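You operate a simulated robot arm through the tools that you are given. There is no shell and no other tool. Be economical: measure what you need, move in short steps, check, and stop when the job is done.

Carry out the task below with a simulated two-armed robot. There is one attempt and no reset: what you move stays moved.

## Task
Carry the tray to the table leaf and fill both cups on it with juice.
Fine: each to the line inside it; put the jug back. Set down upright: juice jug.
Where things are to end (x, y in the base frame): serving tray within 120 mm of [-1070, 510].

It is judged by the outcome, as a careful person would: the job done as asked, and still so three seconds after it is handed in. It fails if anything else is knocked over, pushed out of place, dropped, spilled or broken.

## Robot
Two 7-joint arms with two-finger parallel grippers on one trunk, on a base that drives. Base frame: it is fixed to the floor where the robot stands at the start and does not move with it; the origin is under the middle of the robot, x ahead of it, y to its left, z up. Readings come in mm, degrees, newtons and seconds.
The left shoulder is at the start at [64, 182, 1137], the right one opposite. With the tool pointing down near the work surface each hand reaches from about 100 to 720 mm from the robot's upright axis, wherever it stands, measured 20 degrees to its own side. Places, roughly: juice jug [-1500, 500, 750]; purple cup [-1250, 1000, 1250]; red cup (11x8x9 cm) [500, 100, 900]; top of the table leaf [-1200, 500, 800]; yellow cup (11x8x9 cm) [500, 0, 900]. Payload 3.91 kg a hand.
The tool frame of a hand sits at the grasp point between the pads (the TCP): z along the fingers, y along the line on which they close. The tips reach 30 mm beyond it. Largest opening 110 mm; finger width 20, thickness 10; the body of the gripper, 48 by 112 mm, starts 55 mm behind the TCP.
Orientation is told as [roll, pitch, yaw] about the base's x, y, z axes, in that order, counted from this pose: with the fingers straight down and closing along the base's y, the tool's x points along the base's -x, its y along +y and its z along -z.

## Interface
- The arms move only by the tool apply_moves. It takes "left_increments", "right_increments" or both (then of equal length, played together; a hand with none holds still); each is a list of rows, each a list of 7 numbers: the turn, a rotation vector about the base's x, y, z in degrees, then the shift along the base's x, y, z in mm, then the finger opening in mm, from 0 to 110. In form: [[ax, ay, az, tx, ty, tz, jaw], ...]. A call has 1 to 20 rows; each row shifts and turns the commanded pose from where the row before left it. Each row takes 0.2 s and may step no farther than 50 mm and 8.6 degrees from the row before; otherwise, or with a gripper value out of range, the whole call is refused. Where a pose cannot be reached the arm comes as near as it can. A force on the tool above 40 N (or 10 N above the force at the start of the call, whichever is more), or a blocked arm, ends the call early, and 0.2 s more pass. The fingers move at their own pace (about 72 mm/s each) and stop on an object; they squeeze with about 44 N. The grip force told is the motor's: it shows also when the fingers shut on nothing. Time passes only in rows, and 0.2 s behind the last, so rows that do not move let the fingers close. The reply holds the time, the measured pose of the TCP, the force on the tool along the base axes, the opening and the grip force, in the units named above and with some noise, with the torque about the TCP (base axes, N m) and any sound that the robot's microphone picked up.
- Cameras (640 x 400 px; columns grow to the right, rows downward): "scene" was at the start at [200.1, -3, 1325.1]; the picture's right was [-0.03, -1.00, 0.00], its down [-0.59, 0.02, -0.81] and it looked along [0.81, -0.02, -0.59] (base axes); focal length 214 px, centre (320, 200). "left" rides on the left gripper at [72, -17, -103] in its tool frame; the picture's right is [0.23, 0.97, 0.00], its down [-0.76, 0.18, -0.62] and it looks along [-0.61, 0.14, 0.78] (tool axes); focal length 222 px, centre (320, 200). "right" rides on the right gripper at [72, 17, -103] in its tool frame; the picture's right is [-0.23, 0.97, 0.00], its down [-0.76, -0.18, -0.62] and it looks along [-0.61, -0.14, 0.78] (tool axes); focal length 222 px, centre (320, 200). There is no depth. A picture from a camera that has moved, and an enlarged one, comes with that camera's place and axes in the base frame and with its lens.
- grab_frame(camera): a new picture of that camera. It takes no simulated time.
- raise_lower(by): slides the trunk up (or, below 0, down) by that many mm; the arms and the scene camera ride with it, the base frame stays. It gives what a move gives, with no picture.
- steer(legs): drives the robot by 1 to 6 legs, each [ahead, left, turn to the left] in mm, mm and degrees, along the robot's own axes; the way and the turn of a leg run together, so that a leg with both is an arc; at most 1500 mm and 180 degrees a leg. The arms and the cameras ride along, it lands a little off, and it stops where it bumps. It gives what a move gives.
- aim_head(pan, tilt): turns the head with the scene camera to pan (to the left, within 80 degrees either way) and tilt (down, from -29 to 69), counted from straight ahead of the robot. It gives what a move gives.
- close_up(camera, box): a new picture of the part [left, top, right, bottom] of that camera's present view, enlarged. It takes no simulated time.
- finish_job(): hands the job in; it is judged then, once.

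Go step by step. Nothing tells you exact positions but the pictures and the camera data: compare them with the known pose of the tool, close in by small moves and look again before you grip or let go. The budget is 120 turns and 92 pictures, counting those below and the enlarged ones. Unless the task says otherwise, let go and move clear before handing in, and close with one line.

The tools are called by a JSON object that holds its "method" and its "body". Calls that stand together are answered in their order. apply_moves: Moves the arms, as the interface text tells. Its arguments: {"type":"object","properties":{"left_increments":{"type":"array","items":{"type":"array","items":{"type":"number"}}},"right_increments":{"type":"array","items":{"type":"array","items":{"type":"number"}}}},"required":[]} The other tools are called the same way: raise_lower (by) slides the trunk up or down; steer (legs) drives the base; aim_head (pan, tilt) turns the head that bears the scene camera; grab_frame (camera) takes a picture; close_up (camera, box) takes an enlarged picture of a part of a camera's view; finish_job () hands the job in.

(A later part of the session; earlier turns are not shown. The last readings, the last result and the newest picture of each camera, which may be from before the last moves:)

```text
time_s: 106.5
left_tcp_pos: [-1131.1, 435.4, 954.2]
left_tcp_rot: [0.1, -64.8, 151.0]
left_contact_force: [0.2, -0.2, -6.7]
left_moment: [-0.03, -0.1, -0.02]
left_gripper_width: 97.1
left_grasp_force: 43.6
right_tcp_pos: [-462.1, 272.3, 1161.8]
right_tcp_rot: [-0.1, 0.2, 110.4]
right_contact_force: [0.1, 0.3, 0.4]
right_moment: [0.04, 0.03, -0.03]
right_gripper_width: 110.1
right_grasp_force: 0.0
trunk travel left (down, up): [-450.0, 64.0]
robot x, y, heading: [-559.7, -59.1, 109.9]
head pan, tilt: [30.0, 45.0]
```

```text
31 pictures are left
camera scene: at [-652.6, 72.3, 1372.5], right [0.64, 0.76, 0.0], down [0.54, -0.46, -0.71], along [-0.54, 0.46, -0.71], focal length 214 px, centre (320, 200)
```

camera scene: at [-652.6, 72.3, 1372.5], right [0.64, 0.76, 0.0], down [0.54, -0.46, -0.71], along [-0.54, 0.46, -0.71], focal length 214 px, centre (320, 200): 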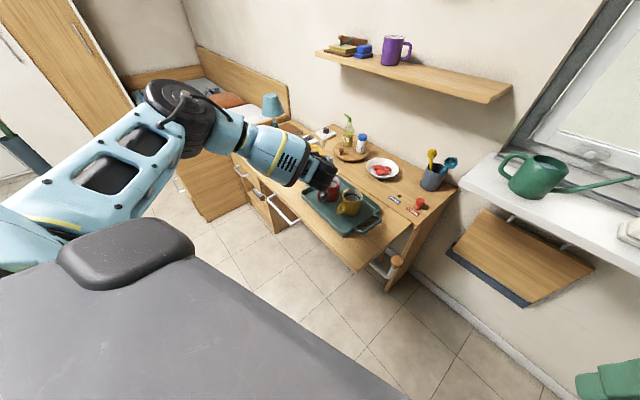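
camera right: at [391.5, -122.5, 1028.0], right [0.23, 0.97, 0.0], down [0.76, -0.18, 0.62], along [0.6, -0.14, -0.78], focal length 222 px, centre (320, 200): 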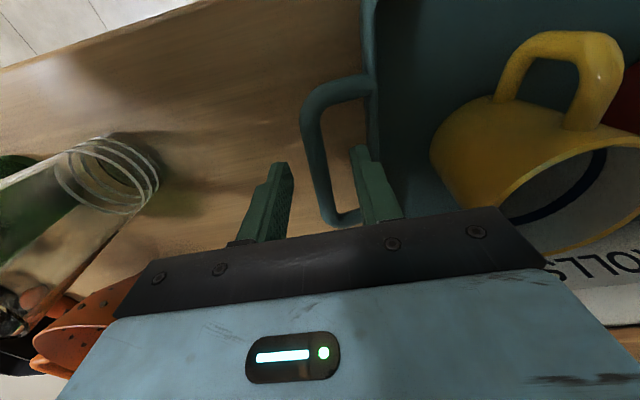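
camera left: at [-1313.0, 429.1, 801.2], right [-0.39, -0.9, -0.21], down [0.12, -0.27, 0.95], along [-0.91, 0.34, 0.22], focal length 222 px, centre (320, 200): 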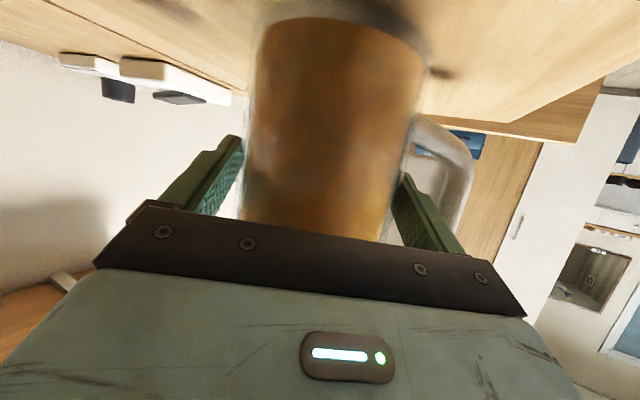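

Move the jug to beside the yellow cup and zoom in.

{"method": "apply_moves", "body": {"left_increments": [[0, 0, 0, 22, -5, 0, 80], [0, 0, 0, 22, -6, 0, 80], [0, 0, 0, 22, -6, 0, 80], [0, 0, 0, 22, -5, 0, 80]]}}

{"method": "close_up", "body": {"camera": "scene", "box": [250, 140, 410, 250]}}

{"method": "grab_frame", "body": {"camera": "left"}}

```text
time_s: 107.5
left_tcp_pos: [-1044.1, 409.7, 956.3]
left_tcp_rot: [0.0, -64.8, 150.8]
left_contact_force: [0.5, -0.1, -6.3]
left_moment: [-0.06, -0.06, -0.01]
left_gripper_width: 96.9
left_grasp_force: 44.6
left hand out of reach, approached as far as the arm can: row 4
right_tcp_pos: [-462.4, 272.3, 1161.0]
right_tcp_rot: [0.0, 0.2, 110.4]
right_contact_force: [-0.1, 0.2, -0.1]
right_moment: [0.0, -0.01, 0.01]
right_gripper_width: 109.9
right_grasp_force: 0.1
trunk travel left (down, up): [-450.0, 64.0]
robot x, y, heading: [-563.1, -59.7, 110.0]
head pan, tilt: [30.0, 45.0]
```

```text
3.64 times, centred on (330, 195) of scene
camera zoom: at [-652.3, 72.0, 1372.5], right [0.64, 0.77, 0.0], down [0.54, -0.46, -0.71], along [-0.54, 0.46, -0.71], focal length 780 px, centre (284, 218)
```

zoom: 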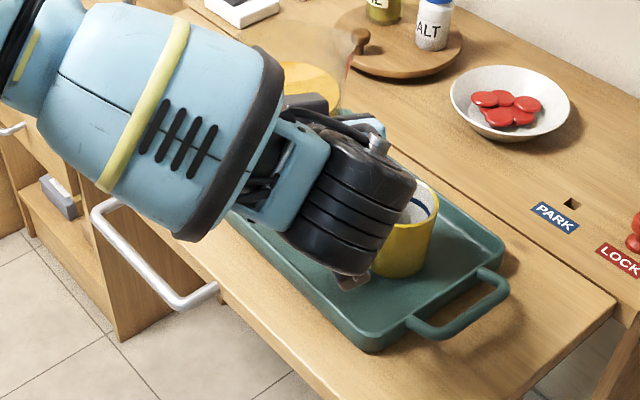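

```text
29 pictures are left
camera left: at [-926.8, 364.5, 934.1], right [-0.39, -0.9, -0.21], down [0.12, -0.27, 0.95], along [-0.91, 0.35, 0.22], focal length 222 px, centre (320, 200)
```

left: 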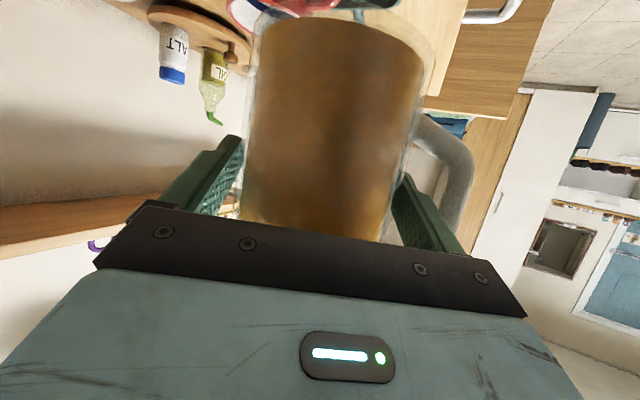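

The wrist hides the cups from here and the arm is near its limit, so I'll pour from the left instead, with the hand pointing ahead so the head camera sees the stream. Reposition the base to about (-1010, -130), heading 90°.

{"method": "steer", "body": {"legs": [[0, 0, -20], [-70, 450, 0]]}}

{"method": "aim_head", "body": {"pan": 5, "tilt": 45}}

{"method": "apply_moves", "body": {"left_increments": [[0, 0, -7.7, 5, 0, 0, 80], [0, 0, -7.7, 10, 0, 0, 80], [0, 0, -7.7, 10, 0, 0, 80], [0, 0, -7.7, 10, 0, 0, 80]]}}

{"method": "grab_frame", "body": {"camera": "scene"}}

```text
time_s: 113.1
left_tcp_pos: [-1313.0, 480.5, 957.0]
left_tcp_rot: [0.0, -64.8, 130.9]
left_contact_force: [0.2, -0.1, -6.7]
left_moment: [-0.07, -0.08, -0.01]
left_gripper_width: 97.0
left_grasp_force: 44.1
right_tcp_pos: [-812.7, 150.9, 1160.8]
right_tcp_rot: [-0.1, 0.2, 90.5]
right_contact_force: [0.1, 0.1, 0.5]
right_moment: [-0.01, 0.02, 0.0]
right_gripper_width: 110.2
right_grasp_force: 0.1
trunk travel left (down, up): [-450.0, 64.0]
robot x, y, heading: [-1016.7, -128.1, 90.0]
head pan, tilt: [30.0, 45.0]
```

```text
time_s: 114.0
left_tcp_pos: [-1311.9, 479.9, 955.4]
left_tcp_rot: [0.0, -64.7, 130.9]
left_contact_force: [-0.7, 0.2, -5.7]
left_moment: [-0.08, -0.06, -0.03]
left_gripper_width: 96.9
left_grasp_force: 44.1
right_tcp_pos: [-814.2, 149.3, 1161.4]
right_tcp_rot: [0.0, 0.2, 90.5]
right_contact_force: [0.3, -0.3, -1.3]
right_moment: [-0.02, 0.0, 0.01]
right_gripper_width: 109.9
right_grasp_force: 0.0
trunk travel left (down, up): [-450.0, 64.0]
robot x, y, heading: [-1018.5, -130.6, 89.9]
head pan, tilt: [5.0, 45.0]
```

```text
time_s: 115.0
left_tcp_pos: [-1276.4, 477.5, 956.7]
left_tcp_rot: [0.0, -64.7, 100.1]
left_contact_force: [0.0, 0.0, -5.5]
left_moment: [-0.11, -0.04, 0.02]
left_gripper_width: 97.1
left_grasp_force: 44.0
right_tcp_pos: [-811.9, 150.9, 1160.9]
right_tcp_rot: [-0.1, 0.2, 90.7]
right_contact_force: [-0.3, 0.9, -0.8]
right_moment: [0.0, 0.02, 0.03]
right_gripper_width: 110.0
right_grasp_force: 0.1
trunk travel left (down, up): [-450.0, 64.0]
robot x, y, heading: [-1017.0, -129.4, 90.1]
head pan, tilt: [5.0, 45.0]
```

```text
28 pictures are left
camera scene: at [-1025.9, 38.1, 1372.5], right [1.0, 0.09, 0.0], down [0.06, -0.7, -0.71], along [-0.06, 0.7, -0.71], focal length 214 px, centre (320, 200)
```

scene: 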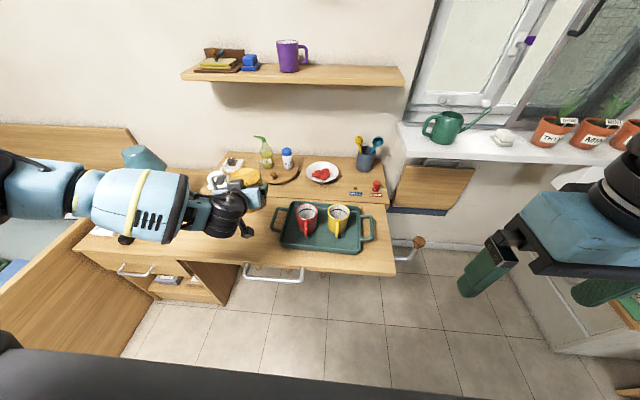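

The cups are plainly visible now. Zoom to refine cup and jug positions.

{"method": "close_up", "body": {"camera": "scene", "box": [200, 150, 390, 270]}}

```text
3.33 times, centred on (295, 210) of scene
camera zoom: at [-1025.9, 38.1, 1372.5], right [1.0, 0.09, 0.0], down [0.06, -0.7, -0.71], along [-0.06, 0.7, -0.71], focal length 715 px, centre (403, 167)
```

zoom: 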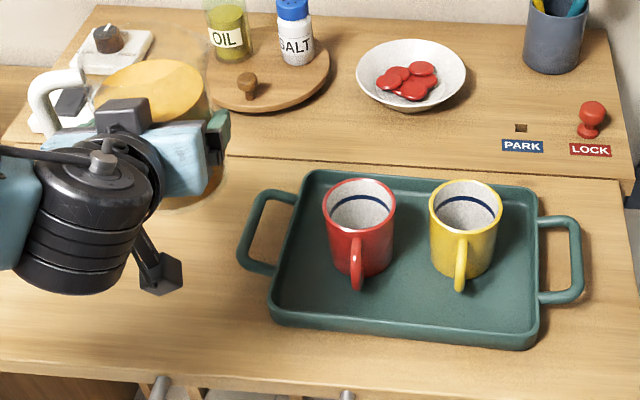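

Test-tilt 32° here (below the pouring angle) to verify lip geometry and reach.

{"method": "apply_moves", "body": {"left_increments": [[-1.39, 7.88, 0, 0, 0, 0, 80], [-1.39, 7.88, 0, 0, 0, 0, 80], [-1.39, 7.88, 0, 0, 0, 0, 80], [-1.39, 7.88, 0, 0, 0, 0, 80]]}}

{"method": "close_up", "body": {"camera": "scene", "box": [160, 130, 390, 270]}}

```text
time_s: 116.0
left_tcp_pos: [-1277.9, 478.7, 955.7]
left_tcp_rot: [55.7, -50.0, 51.6]
left_contact_force: [-0.1, -0.7, -6.9]
left_moment: [-0.05, -0.03, 0.04]
left_gripper_width: 97.2
left_grasp_force: 44.0
right_tcp_pos: [-811.7, 150.5, 1161.4]
right_tcp_rot: [0.1, 0.2, 90.6]
right_contact_force: [0.2, -0.4, 0.6]
right_moment: [-0.01, -0.02, -0.01]
right_gripper_width: 110.1
right_grasp_force: 0.0
trunk travel left (down, up): [-450.0, 64.0]
robot x, y, heading: [-1017.3, -128.1, 89.8]
head pan, tilt: [5.0, 45.0]
```

```text
2.78 times, centred on (275, 200) of scene
camera zoom: at [-1025.9, 38.5, 1372.4], right [1.0, 0.09, 0.0], down [0.06, -0.7, -0.71], along [-0.06, 0.7, -0.71], focal length 597 px, centre (445, 200)
```

zoom: 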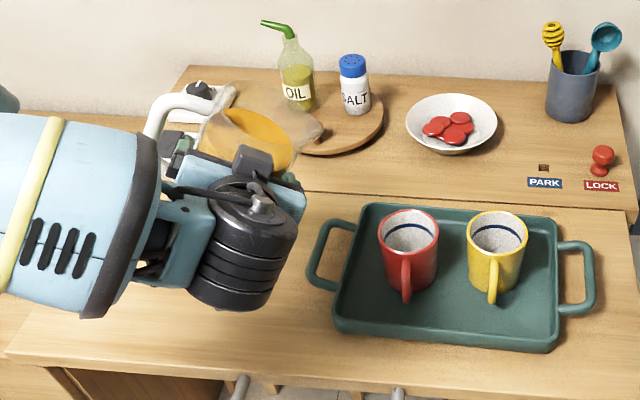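

Lip geometry matches within 8 mm. Since the tilted jug would overhang the red cup when filling yellow, I fill red first at low height. Moving to the red cup while still at 32°.

{"method": "apply_moves", "body": {"left_increments": [[0, 0, 0, 20, -4, -10, 80], [0, 0, 0, 20, -4, -16, 80], [0, 0, 0, 15, -3, -20, 80], [0, 0, 0, 10, -2, -20, 80]]}}

{"method": "close_up", "body": {"camera": "scene", "box": [200, 150, 390, 270]}}

```text
time_s: 117.0
left_tcp_pos: [-1268.9, 450.1, 934.7]
left_tcp_rot: [55.6, -50.0, 51.7]
left_contact_force: [0.0, -0.6, -6.3]
left_moment: [-0.08, -0.03, 0.01]
left_gripper_width: 96.9
left_grasp_force: 44.0
left hand out of reach, approached as far as the arm can: row 1, 2, 3, 4
right_tcp_pos: [-812.6, 151.0, 1161.1]
right_tcp_rot: [0.0, 0.2, 90.5]
right_contact_force: [-0.2, -0.1, 0.0]
right_moment: [-0.04, 0.02, 0.01]
right_gripper_width: 110.1
right_grasp_force: 0.1
trunk travel left (down, up): [-450.0, 64.0]
robot x, y, heading: [-1016.7, -123.9, 90.0]
head pan, tilt: [5.0, 45.0]
```

```text
3.33 times, centred on (295, 210) of scene
camera zoom: at [-1025.8, 38.2, 1372.5], right [1.0, 0.09, 0.0], down [0.06, -0.7, -0.71], along [-0.06, 0.7, -0.71], focal length 715 px, centre (403, 167)
```

zoom: 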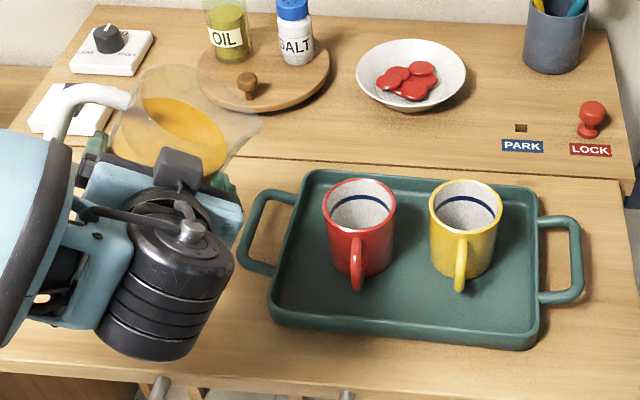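

The arm runs out of range folded like this. I'll back the base so the arm can be straighter, then extend the hand.

{"method": "steer", "body": {"legs": [[-170, 0, 0]]}}

{"method": "apply_moves", "body": {"left_increments": [[0, 0, 0, 5, 35, 0, 80], [0, 0, 0, 5, 35, 0, 80], [0, 0, 0, 5, 35, 0, 80], [0, 0, 0, 5, 35, 0, 80], [0, 0, 0, 5, 30, 0, 80]]}}

{"method": "grab_frame", "body": {"camera": "scene"}}

```text
time_s: 118.5
left_tcp_pos: [-1268.6, 280.9, 933.8]
left_tcp_rot: [55.6, -50.2, 51.5]
left_contact_force: [-0.2, 0.4, -5.9]
left_moment: [-0.1, -0.03, 0.04]
left_gripper_width: 96.6
left_grasp_force: 44.2
right_tcp_pos: [-813.4, -17.2, 1161.4]
right_tcp_rot: [0.0, 0.2, 90.4]
right_contact_force: [0.6, -0.5, 0.2]
right_moment: [0.01, 0.0, 0.0]
right_gripper_width: 110.0
right_grasp_force: 0.1
trunk travel left (down, up): [-450.0, 64.0]
robot x, y, heading: [-1020.7, -295.9, 89.9]
head pan, tilt: [5.0, 45.0]
```

```text
time_s: 119.7
left_tcp_pos: [-1309.5, 404.5, 981.7]
left_tcp_rot: [55.4, -50.0, 51.6]
left_contact_force: [0.0, 0.4, -6.7]
left_moment: [-0.05, -0.08, 0.06]
left_gripper_width: 97.0
left_grasp_force: 44.2
left hand out of reach, approached as far as the arm can: row 1, 2, 3, 4, 5
right_tcp_pos: [-812.6, -19.1, 1161.7]
right_tcp_rot: [0.1, 0.2, 90.5]
right_contact_force: [0.5, -0.3, -0.3]
right_moment: [-0.03, -0.03, -0.02]
right_gripper_width: 109.9
right_grasp_force: 0.0
trunk travel left (down, up): [-450.0, 64.0]
robot x, y, heading: [-1015.9, -297.6, 89.7]
head pan, tilt: [5.0, 45.0]
```

```text
24 pictures are left
camera scene: at [-1025.9, -130.5, 1372.4], right [1.0, 0.09, 0.0], down [0.06, -0.7, -0.71], along [-0.06, 0.7, -0.71], focal length 214 px, centre (320, 200)
```

scene: 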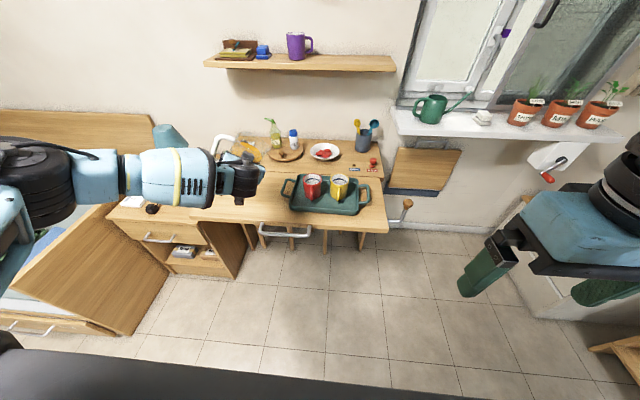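

The roll posture is a dead end for this arm, but the hand pitches freely from horizontal to straight down. New plan: untilt, turn the hand to point right-forward (along its forearm), and pour forward over the rim by pitching the fingers down.

{"method": "apply_moves", "body": {"left_increments": [[1.39, -7.88, 0, 0, 0, 0, 80], [1.39, -7.88, 0, 0, 0, 0, 80], [1.39, -7.88, 0, 0, 0, 0, 80], [1.39, -7.88, 0, 0, 0, 0, 80], [0, 0, -8, 0, 0, 0, 80], [0, 0, -8, 0, 0, 0, 80], [0, 0, -8, 0, 0, 0, 80], [0, 0, -8, 0, 0, 0, 80], [0, 0, -8, 0, 0, 0, 80], [0, 0, -8, 0, 0, 0, 80], [0, 0, -2, 0, 0, 0, 80]]}}

{"method": "grab_frame", "body": {"camera": "scene"}}

```text
time_s: 122.1
left_tcp_pos: [-1306.1, 402.4, 981.0]
left_tcp_rot: [-0.2, -64.8, 50.0]
left_contact_force: [0.1, 0.0, -4.8]
left_moment: [-0.08, 0.04, -0.01]
left_gripper_width: 97.0
left_grasp_force: 44.0
right_tcp_pos: [-813.1, -17.4, 1160.8]
right_tcp_rot: [0.1, 0.2, 90.4]
right_contact_force: [0.0, -0.1, 0.0]
right_moment: [0.03, -0.01, 0.0]
right_gripper_width: 110.0
right_grasp_force: 0.1
trunk travel left (down, up): [-450.0, 64.0]
robot x, y, heading: [-1018.0, -294.4, 89.9]
head pan, tilt: [5.0, 45.0]
```

```text
23 pictures are left
camera scene: at [-1025.7, -130.6, 1372.4], right [1.0, 0.09, 0.0], down [0.06, -0.7, -0.71], along [-0.06, 0.7, -0.71], focal length 214 px, centre (320, 200)
```

scene: 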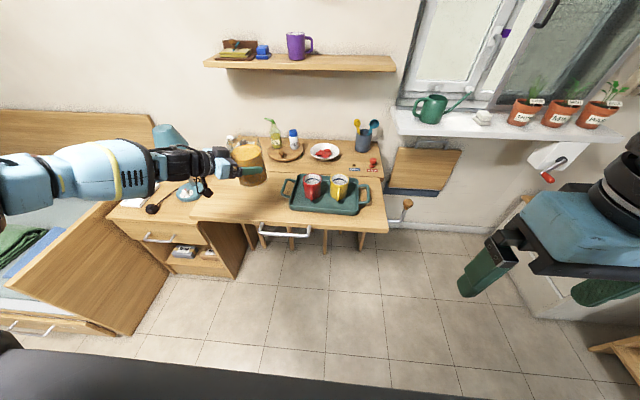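

Reached cleanly, and the jug is in full view. Shift the base right 130 mm so the jug stands beside the red cup, then tilt to about 32° there.

{"method": "steer", "body": {"legs": [[15, -130, 0]]}}

{"method": "raise_lower", "body": {"by": -50}}

{"method": "aim_head", "body": {"pan": 15, "tilt": 42}}

{"method": "close_up", "body": {"camera": "scene", "box": [220, 120, 420, 250]}}

```text
time_s: 123.9
left_tcp_pos: [-1176.6, 417.7, 982.3]
left_tcp_rot: [-0.2, -64.8, 50.2]
left_contact_force: [0.0, -0.2, -5.4]
left_moment: [-0.07, 0.07, 0.02]
left_gripper_width: 96.9
left_grasp_force: 44.3
right_tcp_pos: [-681.7, -2.9, 1161.3]
right_tcp_rot: [0.0, 0.3, 90.5]
right_contact_force: [-0.5, -0.8, -0.3]
right_moment: [0.01, -0.01, 0.02]
right_gripper_width: 110.0
right_grasp_force: 0.1
trunk travel left (down, up): [-450.0, 64.0]
robot x, y, heading: [-885.8, -279.4, 90.0]
head pan, tilt: [5.0, 45.0]
```

```text
time_s: 124.8
left_tcp_pos: [-1177.3, 416.5, 932.6]
left_tcp_rot: [-0.1, -64.9, 50.1]
left_contact_force: [0.2, -0.3, -6.0]
left_moment: [-0.13, 0.05, 0.01]
left_gripper_width: 96.8
left_grasp_force: 43.9
right_tcp_pos: [-680.9, -4.2, 1111.3]
right_tcp_rot: [0.0, 0.2, 90.6]
right_contact_force: [-0.6, 1.0, 0.2]
right_moment: [0.0, 0.02, 0.0]
right_gripper_width: 109.9
right_grasp_force: 0.1
trunk travel left (down, up): [-400.0, 114.0]
robot x, y, heading: [-886.2, -278.9, 90.1]
head pan, tilt: [5.0, 45.0]
```

```text
time_s: 125.5
left_tcp_pos: [-1177.7, 418.2, 932.5]
left_tcp_rot: [-0.2, -64.8, 50.3]
left_contact_force: [-0.7, 0.4, -5.9]
left_moment: [-0.06, 0.07, 0.02]
left_gripper_width: 96.8
left_grasp_force: 43.9
right_tcp_pos: [-681.6, -1.7, 1111.9]
right_tcp_rot: [0.1, 0.2, 90.5]
right_contact_force: [0.0, 0.0, -0.5]
right_moment: [-0.03, 0.0, -0.01]
right_gripper_width: 109.9
right_grasp_force: 0.1
trunk travel left (down, up): [-400.0, 114.0]
robot x, y, heading: [-886.1, -281.6, 90.1]
head pan, tilt: [15.0, 42.0]
```

```text
3.08 times, centred on (320, 185) of scene
camera zoom: at [-909.5, -85.8, 1316.3], right [0.97, 0.26, 0.0], down [0.17, -0.65, -0.74], along [-0.19, 0.72, -0.67], focal length 660 px, centre (320, 246)
```

zoom: 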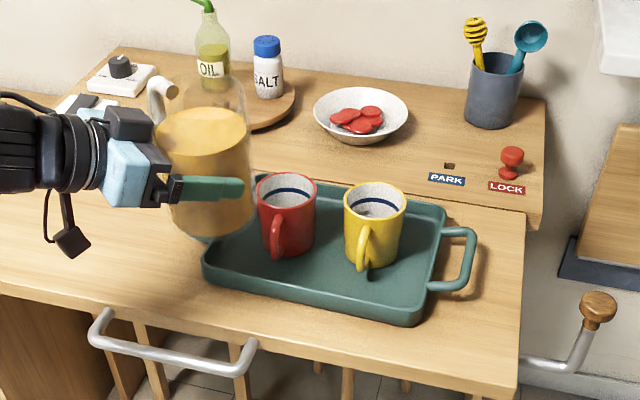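

{"method": "apply_moves", "body": {"left_increments": [[-6.13, 5.14, 0, 0, 0, 0, 80], [-6.13, 5.14, 0, 0, 0, 0, 80], [-6.13, 5.14, 0, 0, 0, 0, 80], [-6.13, 5.14, 0, 0, 0, 0, 80]]}}

{"method": "close_up", "body": {"camera": "scene", "box": [220, 120, 420, 250]}}

```text
time_s: 126.5
left_tcp_pos: [-1177.2, 417.0, 932.2]
left_tcp_rot: [0.0, -32.7, 50.1]
left_contact_force: [-0.8, 0.1, -5.6]
left_moment: [-0.06, 0.07, 0.03]
left_gripper_width: 96.8
left_grasp_force: 44.6
right_tcp_pos: [-682.1, -3.0, 1110.6]
right_tcp_rot: [0.1, 0.3, 90.5]
right_contact_force: [0.6, 0.9, -0.3]
right_moment: [0.0, -0.05, -0.02]
right_gripper_width: 110.0
right_grasp_force: 0.1
trunk travel left (down, up): [-400.0, 114.0]
robot x, y, heading: [-887.7, -283.6, 89.9]
head pan, tilt: [15.0, 42.0]
```

```text
3.08 times, centred on (320, 185) of scene
camera zoom: at [-909.3, -85.5, 1316.2], right [0.97, 0.26, 0.0], down [0.17, -0.65, -0.74], along [-0.19, 0.72, -0.67], focal length 660 px, centre (320, 246)
```

zoom: 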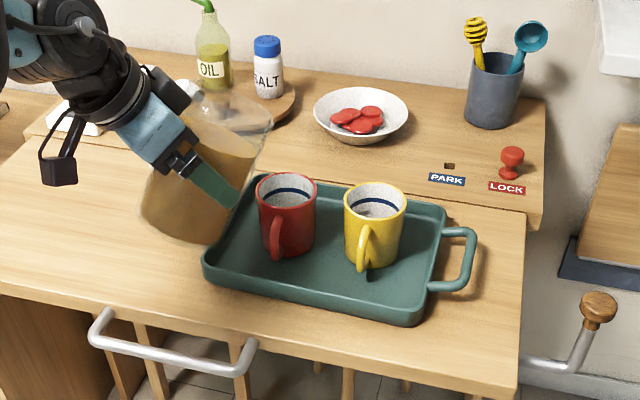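

Geometry is as predicted; lip sits ~17 mm short of the red cup's centre. Lower 25 mm and tilt to ~41°.

{"method": "apply_moves", "body": {"left_increments": [[0, 0, 0, 0, 0, -12, 80], [0, 0, 0, 0, 0, -13, 80], [-3.06, 2.57, 0, 0, 0, 0, 80], [-3.83, 3.21, 0, 0, 0, 0, 80], [0, 0, 0, 0, 0, 0, 80]]}}

{"method": "close_up", "body": {"camera": "scene", "box": [220, 120, 420, 250]}}

```text
time_s: 127.7
left_tcp_pos: [-1177.3, 417.3, 906.5]
left_tcp_rot: [-0.1, -23.8, 50.0]
left_contact_force: [0.3, 0.2, -5.6]
left_moment: [-0.04, 0.03, 0.0]
left_gripper_width: 96.8
left_grasp_force: 44.1
right_tcp_pos: [-682.9, -3.6, 1111.7]
right_tcp_rot: [0.0, 0.2, 90.5]
right_contact_force: [1.0, 0.0, 0.0]
right_moment: [-0.03, -0.02, 0.02]
right_gripper_width: 110.0
right_grasp_force: 0.0
trunk travel left (down, up): [-400.0, 114.0]
robot x, y, heading: [-890.9, -282.2, 90.0]
head pan, tilt: [15.0, 42.0]
```

```text
3.08 times, centred on (320, 185) of scene
camera zoom: at [-909.6, -86.1, 1316.3], right [0.97, 0.26, 0.0], down [0.17, -0.65, -0.74], along [-0.19, 0.72, -0.67], focal length 660 px, centre (320, 246)
```

zoom: 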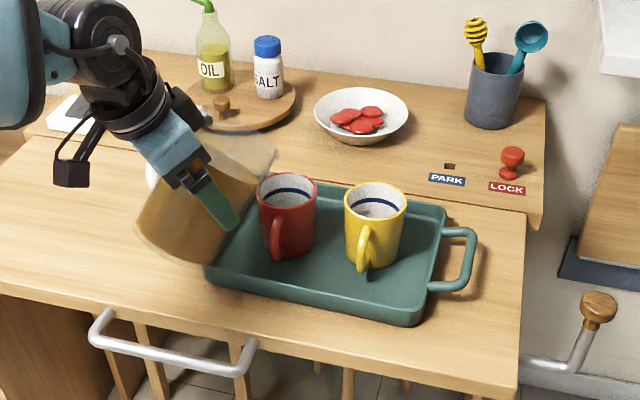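

{"method": "apply_moves", "body": {"left_increments": [[-1.53, 1.29, 0, 0, 0, 0, 80], [-1.53, 1.29, 0, 0, 0, 0, 80], [0, 0, 0, 0, 0, 0, 80], [0, 0, 0, 0, 0, 0, 80]]}}

{"method": "close_up", "body": {"camera": "scene", "box": [250, 140, 380, 225]}}

```text
time_s: 128.7
left_tcp_pos: [-1177.6, 417.4, 907.5]
left_tcp_rot: [0.0, -19.8, 50.1]
left_contact_force: [-0.1, -0.6, -6.3]
left_moment: [-0.05, 0.0, 0.05]
left_gripper_width: 96.8
left_grasp_force: 43.6
right_tcp_pos: [-682.0, -3.3, 1110.2]
right_tcp_rot: [0.0, 0.2, 90.5]
right_contact_force: [1.0, 0.0, 0.2]
right_moment: [-0.03, -0.02, 0.01]
right_gripper_width: 110.0
right_grasp_force: 0.0
trunk travel left (down, up): [-400.0, 114.0]
robot x, y, heading: [-887.9, -277.8, 90.2]
head pan, tilt: [15.0, 42.0]
```

```text
4.71 times, centred on (315, 182) of scene
camera zoom: at [-909.6, -85.8, 1316.3], right [0.97, 0.26, 0.0], down [0.17, -0.65, -0.74], along [-0.19, 0.72, -0.67], focal length 1009 px, centre (344, 282)
```

zoom: 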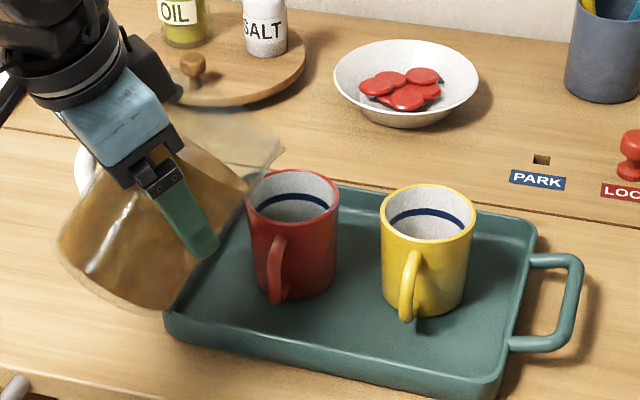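

{"method": "apply_moves", "body": {"left_increments": [[-1.53, 1.29, 0, 0, 0, 0, 80], [-1.53, 1.29, 0, 0, 0, 0, 80], [0, 0, 0, 0, 0, 0, 80], [0, 0, 0, 0, 0, 0, 80]]}}

{"method": "close_up", "body": {"camera": "scene", "box": [250, 140, 380, 225]}}

```text
time_s: 129.7
left_tcp_pos: [-1179.4, 413.7, 906.6]
left_tcp_rot: [0.0, -15.9, 50.0]
left_contact_force: [-0.1, -0.5, -6.5]
left_moment: [-0.06, 0.03, 0.04]
left_gripper_width: 96.8
left_grasp_force: 44.6
left hand out of reach, approached as far as the arm can: row 2
right_tcp_pos: [-681.6, -2.9, 1111.6]
right_tcp_rot: [-0.1, 0.2, 90.5]
right_contact_force: [0.4, 0.3, 0.9]
right_moment: [-0.03, 0.0, 0.02]
right_gripper_width: 110.3
right_grasp_force: 0.2
trunk travel left (down, up): [-400.0, 114.0]
robot x, y, heading: [-891.1, -277.9, 89.8]
head pan, tilt: [15.0, 42.0]
```

```text
4.71 times, centred on (315, 182) of scene
camera zoom: at [-909.6, -85.9, 1316.3], right [0.97, 0.26, 0.0], down [0.17, -0.65, -0.74], along [-0.19, 0.72, -0.67], focal length 1009 px, centre (344, 282)
```

zoom: 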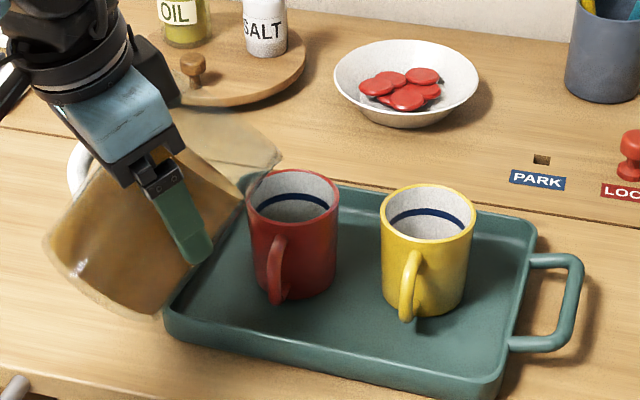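

Arm is at its far reach; I'll untilt a little, draw the hand in 130 mm, and drive the base forward 130 mm to have room.

{"method": "apply_moves", "body": {"left_increments": [[6.13, -5.14, 0, 0, 0, 0, 80], [6.13, -5.14, 0, 0, 0, 20, 80], [0, 0, 0, 2, -35, 5, 80], [0, 0, 0, 0, -35, 0, 80], [0, 0, 0, 0, -35, 0, 80], [0, 0, 0, 0, -25, 0, 80]]}}

{"method": "steer", "body": {"legs": [[130, 0, 0]]}}

{"method": "grab_frame", "body": {"camera": "scene"}}

```text
time_s: 131.1
left_tcp_pos: [-1174.4, 279.8, 933.6]
left_tcp_rot: [-0.1, -31.8, 50.3]
left_contact_force: [0.5, -0.3, -5.6]
left_moment: [-0.06, 0.01, 0.02]
left_gripper_width: 96.9
left_grasp_force: 44.5
right_tcp_pos: [-680.8, -2.8, 1111.5]
right_tcp_rot: [0.1, 0.1, 90.5]
right_contact_force: [0.6, 0.6, 0.5]
right_moment: [0.03, -0.03, 0.01]
right_gripper_width: 109.9
right_grasp_force: 0.0
trunk travel left (down, up): [-400.0, 114.0]
robot x, y, heading: [-888.9, -283.5, 89.9]
head pan, tilt: [15.0, 42.0]
```

```text
time_s: 132.4
left_tcp_pos: [-1174.8, 408.1, 932.9]
left_tcp_rot: [-0.1, -31.8, 50.1]
left_contact_force: [0.0, -0.2, -5.5]
left_moment: [-0.12, -0.01, 0.02]
left_gripper_width: 96.6
left_grasp_force: 43.8
right_tcp_pos: [-682.3, 125.1, 1111.4]
right_tcp_rot: [0.0, 0.1, 90.6]
right_contact_force: [0.0, 0.5, -0.4]
right_moment: [0.01, -0.02, 0.03]
right_gripper_width: 110.1
right_grasp_force: 0.0
trunk travel left (down, up): [-400.0, 114.0]
robot x, y, heading: [-886.7, -154.6, 89.9]
head pan, tilt: [15.0, 42.0]
```

```text
17 pictures are left
camera scene: at [-909.2, 42.6, 1316.3], right [0.97, 0.26, 0.0], down [0.17, -0.65, -0.74], along [-0.19, 0.72, -0.67], focal length 214 px, centre (320, 200)
```

scene: 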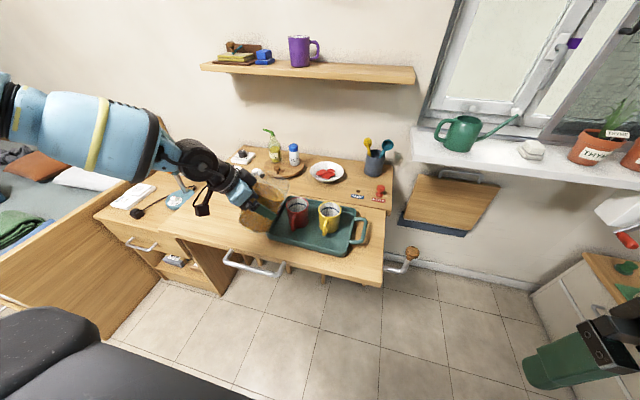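

{"method": "apply_moves", "body": {"left_increments": [[0, 0, 0, -1, 5, -13, 80], [0, 0, 0, 0, 5, -13, 80], [-6.13, 5.14, 0, 0, 0, 0, 80], [-6.13, 5.14, 0, 0, 0, 0, 80], [-1.53, 1.29, 0, 0, 0, 0, 80], [0, 0, 0, 0, 0, 0, 80], [0, 0, 0, 0, 0, 0, 80]]}}

{"method": "close_up", "body": {"camera": "scene", "box": [230, 165, 360, 250]}}

```text
time_s: 134.0
left_tcp_pos: [-1176.0, 420.4, 906.2]
left_tcp_rot: [-0.1, -13.7, 50.2]
left_contact_force: [0.4, 0.5, -6.3]
left_moment: [-0.03, -0.01, 0.03]
left_gripper_width: 97.1
left_grasp_force: 44.4
right_tcp_pos: [-681.5, 125.1, 1112.0]
right_tcp_rot: [0.0, 0.2, 90.5]
right_contact_force: [-0.6, -0.2, -0.3]
right_moment: [0.0, -0.03, -0.02]
right_gripper_width: 110.0
right_grasp_force: 0.0
trunk travel left (down, up): [-400.0, 114.0]
robot x, y, heading: [-886.0, -153.9, 90.0]
head pan, tilt: [15.0, 42.0]
```

```text
4.71 times, centred on (295, 208) of scene
camera zoom: at [-909.3, 42.4, 1316.3], right [0.97, 0.26, 0.0], down [0.17, -0.65, -0.74], along [-0.19, 0.72, -0.67], focal length 1009 px, centre (438, 165)
```

zoom: 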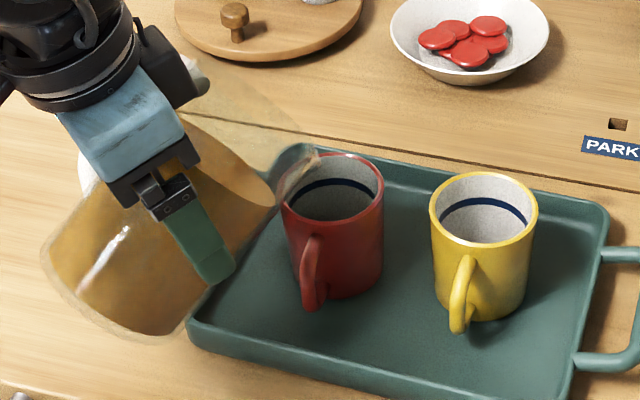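

{"method": "apply_moves", "body": {"left_increments": [[-1.53, 1.29, 0, 0, 0, 0, 80], [-1.53, 1.29, 0, 0, 0, 0, 80], [-0.77, 0.64, 0, 0, 0, 0, 80], [0, 0, 0, 0, 0, 0, 80], [0, 0, 0, 0, 0, 0, 80]]}}

{"method": "close_up", "body": {"camera": "scene", "box": [230, 165, 360, 250]}}

```text
time_s: 135.2
left_tcp_pos: [-1176.6, 420.7, 906.6]
left_tcp_rot: [0.0, -8.8, 50.0]
left_contact_force: [-1.0, -0.1, -6.6]
left_moment: [-0.05, 0.03, 0.0]
left_gripper_width: 96.9
left_grasp_force: 43.7
right_tcp_pos: [-681.7, 125.4, 1110.5]
right_tcp_rot: [0.0, 0.2, 90.5]
right_contact_force: [0.3, 0.5, 0.6]
right_moment: [0.0, 0.0, -0.01]
right_gripper_width: 110.0
right_grasp_force: 0.1
trunk travel left (down, up): [-400.0, 114.0]
robot x, y, heading: [-886.0, -156.9, 89.9]
head pan, tilt: [15.0, 42.0]
```

```text
4.71 times, centred on (295, 208) of scene
camera zoom: at [-909.3, 42.4, 1316.3], right [0.97, 0.26, 0.0], down [0.17, -0.65, -0.74], along [-0.19, 0.72, -0.67], focal length 1009 px, centre (438, 165)
```

zoom: 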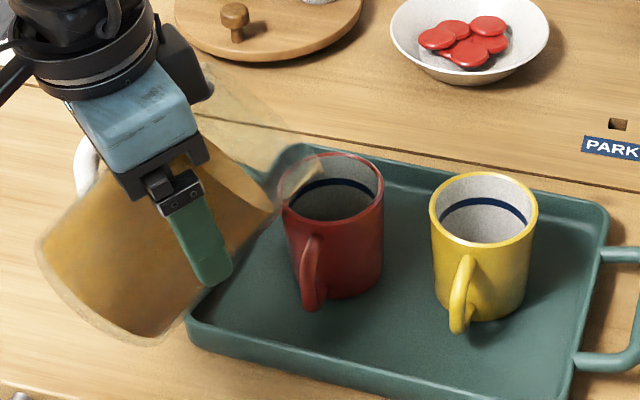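

{"method": "apply_moves", "body": {"left_increments": [[-1.53, 1.29, 0, 0, 0, 0, 80], [-1.53, 1.29, 0, 0, 0, 0, 80], [0, 0, 0, 0, 0, 0, 80], [0, 0, 0, 0, 0, 0, 80]]}}

{"method": "apply_moves", "body": {"left_increments": [[-1.53, 1.29, 0, 0, 0, 0, 80], [0, 0, 0, 0, 0, 0, 80], [0, 0, 0, 0, 0, 0, 80]]}}

{"method": "close_up", "body": {"camera": "scene", "box": [230, 165, 360, 250]}}

```text
time_s: 136.2
left_tcp_pos: [-1176.0, 419.8, 905.8]
left_tcp_rot: [-0.1, -4.6, 49.9]
left_contact_force: [0.5, 0.4, -6.2]
left_moment: [-0.04, -0.02, 0.0]
left_gripper_width: 96.9
left_grasp_force: 44.3
right_tcp_pos: [-681.6, 125.8, 1111.3]
right_tcp_rot: [0.0, 0.2, 90.5]
right_contact_force: [0.2, 0.2, -1.4]
right_moment: [0.02, 0.01, -0.02]
right_gripper_width: 110.0
right_grasp_force: 0.1
trunk travel left (down, up): [-400.0, 114.0]
robot x, y, heading: [-887.0, -151.9, 90.0]
head pan, tilt: [15.0, 42.0]
```

```text
time_s: 137.0
left_tcp_pos: [-1176.9, 419.6, 907.1]
left_tcp_rot: [-0.3, -2.8, 49.9]
left_contact_force: [-0.1, -0.1, -6.1]
left_moment: [-0.07, 0.04, -0.03]
left_gripper_width: 97.1
left_grasp_force: 44.5
right_tcp_pos: [-680.4, 125.1, 1111.3]
right_tcp_rot: [0.0, 0.3, 90.5]
right_contact_force: [0.0, 1.1, -0.9]
right_moment: [0.0, 0.02, 0.01]
right_gripper_width: 109.9
right_grasp_force: 0.1
trunk travel left (down, up): [-400.0, 114.0]
robot x, y, heading: [-884.8, -153.4, 89.7]
head pan, tilt: [15.0, 42.0]
```

```text
4.71 times, centred on (295, 208) of scene
camera zoom: at [-909.3, 42.4, 1316.3], right [0.97, 0.26, 0.0], down [0.17, -0.65, -0.74], along [-0.19, 0.72, -0.67], focal length 1009 px, centre (438, 165)
```

zoom: 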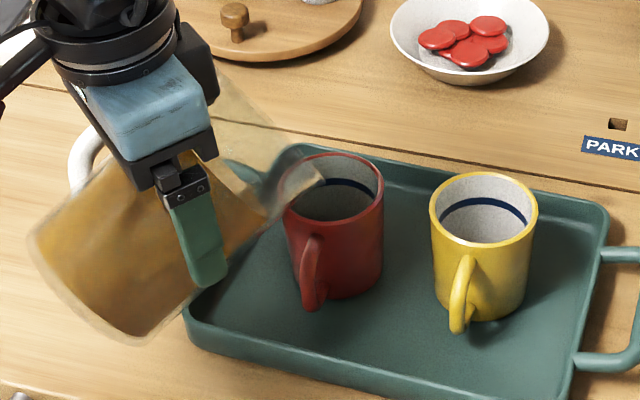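

No flow yet at 62°. I'll tilt in small steps, watching force and microphone.

{"method": "apply_moves", "body": {"left_increments": [[-1.15, 0.96, 0, 0, 0, 0, 80], [-1.15, 0.96, 0, 0, 0, 0, 80], [0, 0, 0, 0, 0, 0, 80], [0, 0, 0, 0, 0, 0, 80]]}}

{"method": "close_up", "body": {"camera": "scene", "box": [230, 165, 360, 250]}}

```text
time_s: 138.0
left_tcp_pos: [-1181.1, 420.5, 907.8]
left_tcp_rot: [-0.3, 0.2, 49.9]
left_contact_force: [0.1, 0.2, -5.9]
left_moment: [-0.02, -0.01, -0.03]
left_gripper_width: 96.8
left_grasp_force: 43.7
left hand out of reach, approached as far as the arm can: row 1
right_tcp_pos: [-681.7, 126.4, 1111.1]
right_tcp_rot: [0.0, 0.2, 90.5]
right_contact_force: [0.5, 0.2, 0.8]
right_moment: [-0.01, -0.01, 0.02]
right_gripper_width: 110.0
right_grasp_force: 0.0
trunk travel left (down, up): [-400.0, 114.0]
robot x, y, heading: [-885.6, -151.5, 90.1]
head pan, tilt: [15.0, 42.0]
```

```text
4.71 times, centred on (295, 208) of scene
camera zoom: at [-909.3, 42.4, 1316.3], right [0.97, 0.26, 0.0], down [0.17, -0.65, -0.74], along [-0.19, 0.72, -0.67], focal length 1009 px, centre (438, 165)
```

zoom: 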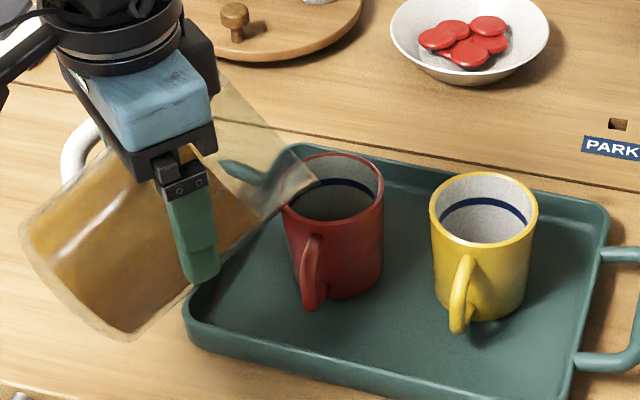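

Observation: the visible juice hasn't moved relative to the jug at 65°, so the flow evidently must go over the spout. With the hand pointing right-forward (φ≈45°) a roll would tip the spout toward me, which should suit the wrist. First bring the jug upright again, then go to behind-left of the red cup.

{"method": "apply_moves", "body": {"left_increments": [[6.2, -5.2, 0, 0, 0, 5, 80], [6.2, -5.2, 0, 0, 0, 5, 80], [6.2, -5.2, 0, 0, 0, 5, 80], [6.2, -5.2, 0, 0, 0, 5, 80], [6.2, -5.2, 0, 0, 0, 5, 80], [6.2, -5.2, 0, 0, 0, 5, 80], [6.2, -5.2, 0, 0, 0, 5, 80], [6.2, -5.2, 0, 0, 0, 5, 80], [0, 0, -5, 0, 0, 0, 80]]}}

{"method": "steer", "body": {"legs": [[50, 15, 0]]}}

{"method": "apply_moves", "body": {"left_increments": [[0, 0, 0, 0, 30, 0, 80], [0, 0, 0, 0, 30, 0, 80], [0, 0, 0, 0, 30, 0, 80]]}}

{"method": "grab_frame", "body": {"camera": "scene"}}

```text
time_s: 140.0
left_tcp_pos: [-1178.4, 420.7, 946.4]
left_tcp_rot: [-0.1, -64.5, 45.1]
left_contact_force: [0.2, -0.7, -4.9]
left_moment: [-0.1, 0.04, 0.0]
left_gripper_width: 96.7
left_grasp_force: 43.9
right_tcp_pos: [-681.6, 126.4, 1111.8]
right_tcp_rot: [0.0, 0.2, 90.5]
right_contact_force: [-0.6, -0.2, -0.3]
right_moment: [0.02, -0.02, -0.01]
right_gripper_width: 110.0
right_grasp_force: 0.2
trunk travel left (down, up): [-400.0, 114.0]
robot x, y, heading: [-886.1, -151.4, 89.8]
head pan, tilt: [15.0, 42.0]
```

```text
time_s: 140.9
left_tcp_pos: [-1194.1, 471.1, 945.7]
left_tcp_rot: [-0.2, -64.4, 45.2]
left_contact_force: [-0.7, 0.3, -5.4]
left_moment: [-0.07, 0.07, 0.0]
left_gripper_width: 97.0
left_grasp_force: 44.1
right_tcp_pos: [-696.7, 175.8, 1111.2]
right_tcp_rot: [0.0, 0.2, 90.5]
right_contact_force: [0.2, -0.4, 0.0]
right_moment: [0.0, -0.02, 0.01]
right_gripper_width: 109.9
right_grasp_force: 0.2
trunk travel left (down, up): [-400.0, 114.0]
robot x, y, heading: [-899.0, -102.1, 90.2]
head pan, tilt: [15.0, 42.0]
```

```text
time_s: 141.7
left_tcp_pos: [-1192.2, 560.1, 945.6]
left_tcp_rot: [-0.2, -64.4, 45.1]
left_contact_force: [0.1, 0.8, -7.2]
left_moment: [-0.16, 0.04, -0.05]
left_gripper_width: 97.1
left_grasp_force: 44.2
right_tcp_pos: [-695.4, 175.9, 1110.7]
right_tcp_rot: [0.0, 0.2, 90.6]
right_contact_force: [0.4, -0.1, -0.3]
right_moment: [0.0, 0.01, 0.0]
right_gripper_width: 110.1
right_grasp_force: 0.1
trunk travel left (down, up): [-400.0, 114.0]
robot x, y, heading: [-899.9, -104.2, 89.8]
head pan, tilt: [15.0, 42.0]
```

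```text
12 pictures are left
camera scene: at [-923.6, 93.2, 1316.2], right [0.97, 0.26, 0.0], down [0.17, -0.65, -0.74], along [-0.19, 0.72, -0.67], focal length 214 px, centre (320, 200)
```

scene: 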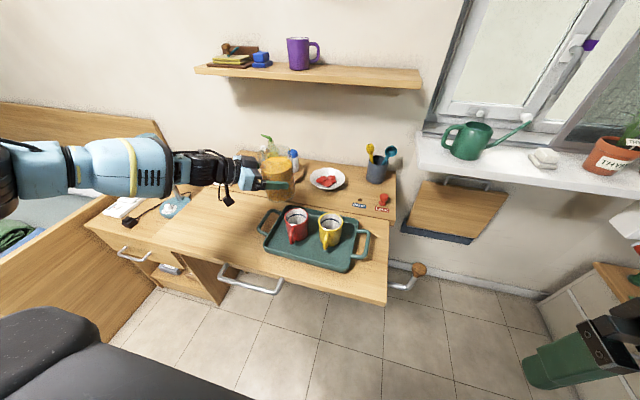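

Now roll the spout toward the red cup by 32° (below pouring angle).

{"method": "apply_moves", "body": {"left_increments": [[5.66, 5.66, 0, 0, 0, 0, 80], [5.66, 5.66, 0, 0, 0, 0, 80], [5.66, 5.66, 0, 0, 0, 0, 80], [5.66, 5.66, 0, 0, 0, 0, 80], [0, 0, 0, 0, 0, -15, 80], [0, 0, 0, 0, 0, -15, 80]]}}

{"method": "close_up", "body": {"camera": "scene", "box": [230, 130, 390, 275]}}

```text
time_s: 143.1
left_tcp_pos: [-1192.6, 561.1, 916.8]
left_tcp_rot: [55.3, -50.1, -2.9]
left_contact_force: [1.3, -0.5, -5.6]
left_moment: [-0.09, 0.05, -0.02]
left_gripper_width: 96.8
left_grasp_force: 43.9
right_tcp_pos: [-696.2, 175.5, 1112.0]
right_tcp_rot: [0.0, 0.2, 90.5]
right_contact_force: [-0.4, 0.1, -0.2]
right_moment: [-0.01, 0.02, 0.01]
right_gripper_width: 110.0
right_grasp_force: 0.1
trunk travel left (down, up): [-400.0, 114.0]
robot x, y, heading: [-900.4, -102.6, 90.0]
head pan, tilt: [15.0, 42.0]
```

```text
2.76 times, centred on (310, 202) of scene
camera zoom: at [-924.1, 92.8, 1316.3], right [0.97, 0.26, 0.0], down [0.17, -0.65, -0.74], along [-0.19, 0.72, -0.67], focal length 592 px, centre (348, 193)
```

zoom: 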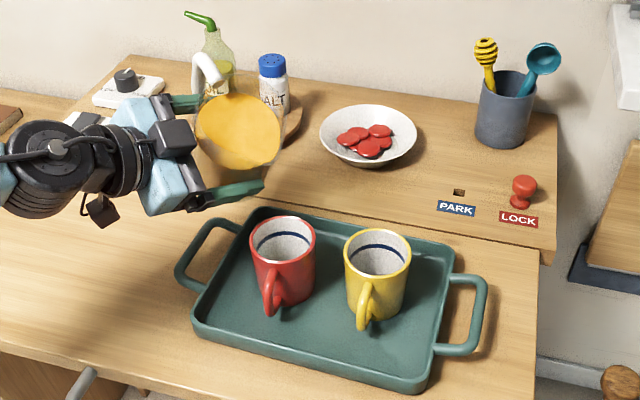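

Fully reached. Lower to pour height and tilt on carefully in small steps, watching force, sound and picture.

{"method": "apply_moves", "body": {"left_increments": [[2.8, 2.8, 0, 0, 0, -12, 80], [2.8, 2.8, 0, 0, 0, -12, 80], [1.4, 1.4, 0, 0, 0, 0, 80], [0, 0, 0, 0, 0, 0, 80], [0, 0, 0, 0, 0, 0, 80]]}}

{"method": "close_up", "body": {"camera": "scene", "box": [250, 150, 370, 245]}}

```text
time_s: 144.3
left_tcp_pos: [-1192.2, 561.0, 892.7]
left_tcp_rot: [64.2, -42.2, -9.4]
left_contact_force: [0.4, -1.2, -5.9]
left_moment: [-0.08, 0.04, 0.03]
left_gripper_width: 96.9
left_grasp_force: 44.2
right_tcp_pos: [-697.2, 175.8, 1111.3]
right_tcp_rot: [0.0, 0.2, 90.5]
right_contact_force: [0.7, -0.3, 0.6]
right_moment: [0.02, -0.02, 0.03]
right_gripper_width: 109.8
right_grasp_force: 0.0
trunk travel left (down, up): [-400.0, 114.0]
robot x, y, heading: [-903.6, -103.7, 89.8]
head pan, tilt: [15.0, 42.0]
```

```text
4.21 times, centred on (310, 198) of scene
camera zoom: at [-924.1, 92.6, 1316.3], right [0.97, 0.26, 0.0], down [0.17, -0.65, -0.74], along [-0.19, 0.72, -0.67], focal length 903 px, centre (362, 210)
```

zoom: 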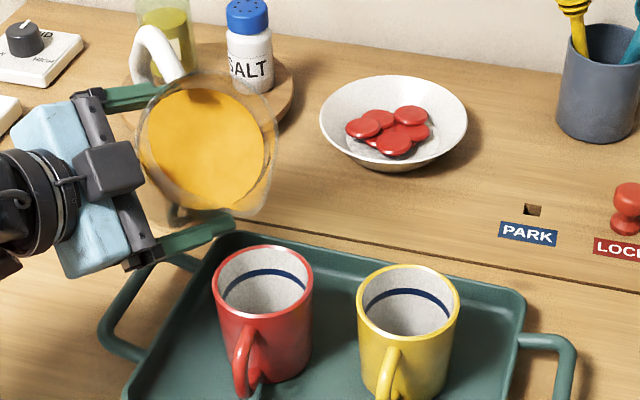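

{"method": "apply_moves", "body": {"left_increments": [[1.06, 1.06, 0, -5, 5, 0, 80], [1.06, 1.06, 0, 0, 0, 0, 80], [0, 0, 0, 0, 0, 0, 80], [0, 0, 0, 0, 0, 0, 80]]}}

{"method": "apply_moves", "body": {"left_increments": [[1.06, 1.06, 0, 0, 0, 0, 80], [1.06, 1.06, 0, 0, 0, 0, 80], [0, 0, 0, 0, 0, 0, 80], [0, 0, 0, 0, 0, 0, 80]]}}

```text
time_s: 145.3
left_tcp_pos: [-1197.4, 565.9, 891.5]
left_tcp_rot: [66.6, -39.9, -10.9]
left_contact_force: [-0.9, 0.2, -4.1]
left_moment: [-0.04, 0.06, 0.0]
left_gripper_width: 96.8
left_grasp_force: 44.0
right_tcp_pos: [-696.3, 175.4, 1111.7]
right_tcp_rot: [0.0, 0.2, 90.5]
right_contact_force: [0.0, -0.1, 0.8]
right_moment: [0.03, 0.02, 0.01]
right_gripper_width: 110.0
right_grasp_force: 0.0
trunk travel left (down, up): [-400.0, 114.0]
robot x, y, heading: [-903.8, -101.7, 90.0]
head pan, tilt: [15.0, 42.0]
```

```text
time_s: 146.3
left_tcp_pos: [-1197.3, 565.1, 892.6]
left_tcp_rot: [68.7, -37.3, -12.1]
left_contact_force: [-0.1, 0.5, -6.5]
left_moment: [-0.09, 0.1, 0.01]
left_gripper_width: 97.0
left_grasp_force: 43.5
right_tcp_pos: [-697.3, 174.5, 1110.6]
right_tcp_rot: [0.1, 0.2, 90.5]
right_contact_force: [1.2, 0.8, -0.8]
right_moment: [0.0, -0.02, -0.01]
right_gripper_width: 109.8
right_grasp_force: 0.1
trunk travel left (down, up): [-400.0, 114.0]
robot x, y, heading: [-902.7, -102.3, 89.8]
head pan, tilt: [15.0, 42.0]
```

{"method": "close_up", "body": {"camera": "scene", "box": [250, 150, 370, 245]}}

```text
4.21 times, centred on (310, 198) of scene
camera zoom: at [-924.1, 92.6, 1316.3], right [0.97, 0.26, 0.0], down [0.17, -0.65, -0.74], along [-0.19, 0.72, -0.67], focal length 903 px, centre (362, 210)
```

zoom: 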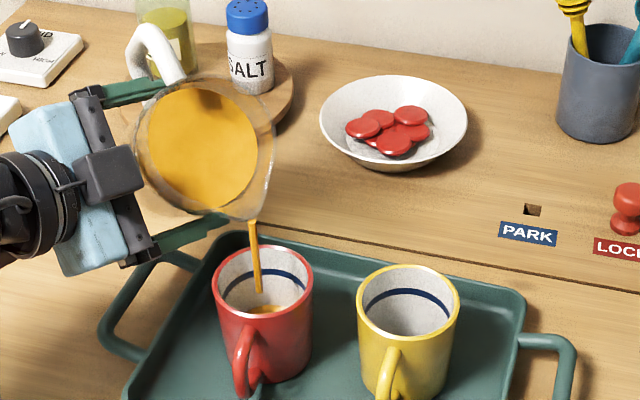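

Juice is flowing from the spout right into the red cup. Hold this tilt a moment.

{"method": "apply_moves", "body": {"left_increments": [[0, 0, 0, 0, 0, 0, 80], [0, 0, 0, 0, 0, 0, 80], [0, 0, 0, 0, 0, 0, 80], [0, 0, 0, 0, 0, 0, 80], [0, 0, 0, 0, 0, 0, 80], [0, 0, 0, 0, 0, 0, 80]]}}

{"method": "close_up", "body": {"camera": "scene", "box": [250, 150, 370, 245]}}

```text
time_s: 147.7
left_tcp_pos: [-1197.4, 564.6, 892.6]
left_tcp_rot: [68.7, -37.2, -12.2]
left_contact_force: [-0.4, 0.4, -6.4]
left_moment: [-0.09, 0.07, -0.02]
left_gripper_width: 96.7
left_grasp_force: 44.0
right_tcp_pos: [-695.5, 175.8, 1111.2]
right_tcp_rot: [0.0, 0.2, 90.4]
right_contact_force: [0.3, 0.3, 0.4]
right_moment: [-0.01, -0.01, -0.01]
right_gripper_width: 109.8
right_grasp_force: 0.0
trunk travel left (down, up): [-400.0, 114.0]
robot x, y, heading: [-903.1, -101.1, 89.9]
head pan, tilt: [15.0, 42.0]
```

```text
4.21 times, centred on (310, 198) of scene
camera zoom: at [-924.1, 92.6, 1316.3], right [0.97, 0.26, 0.0], down [0.17, -0.65, -0.74], along [-0.19, 0.72, -0.67], focal length 903 px, centre (362, 210)
```

zoom: 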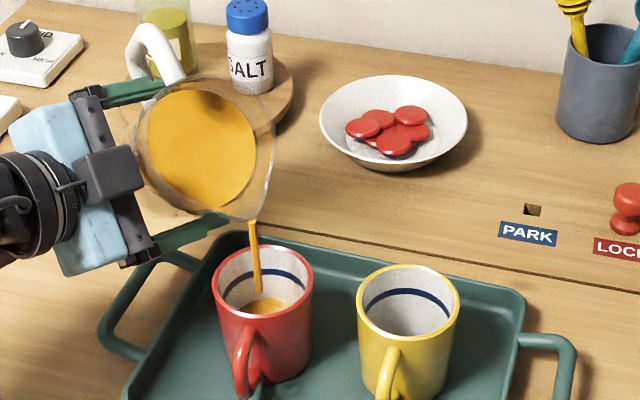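

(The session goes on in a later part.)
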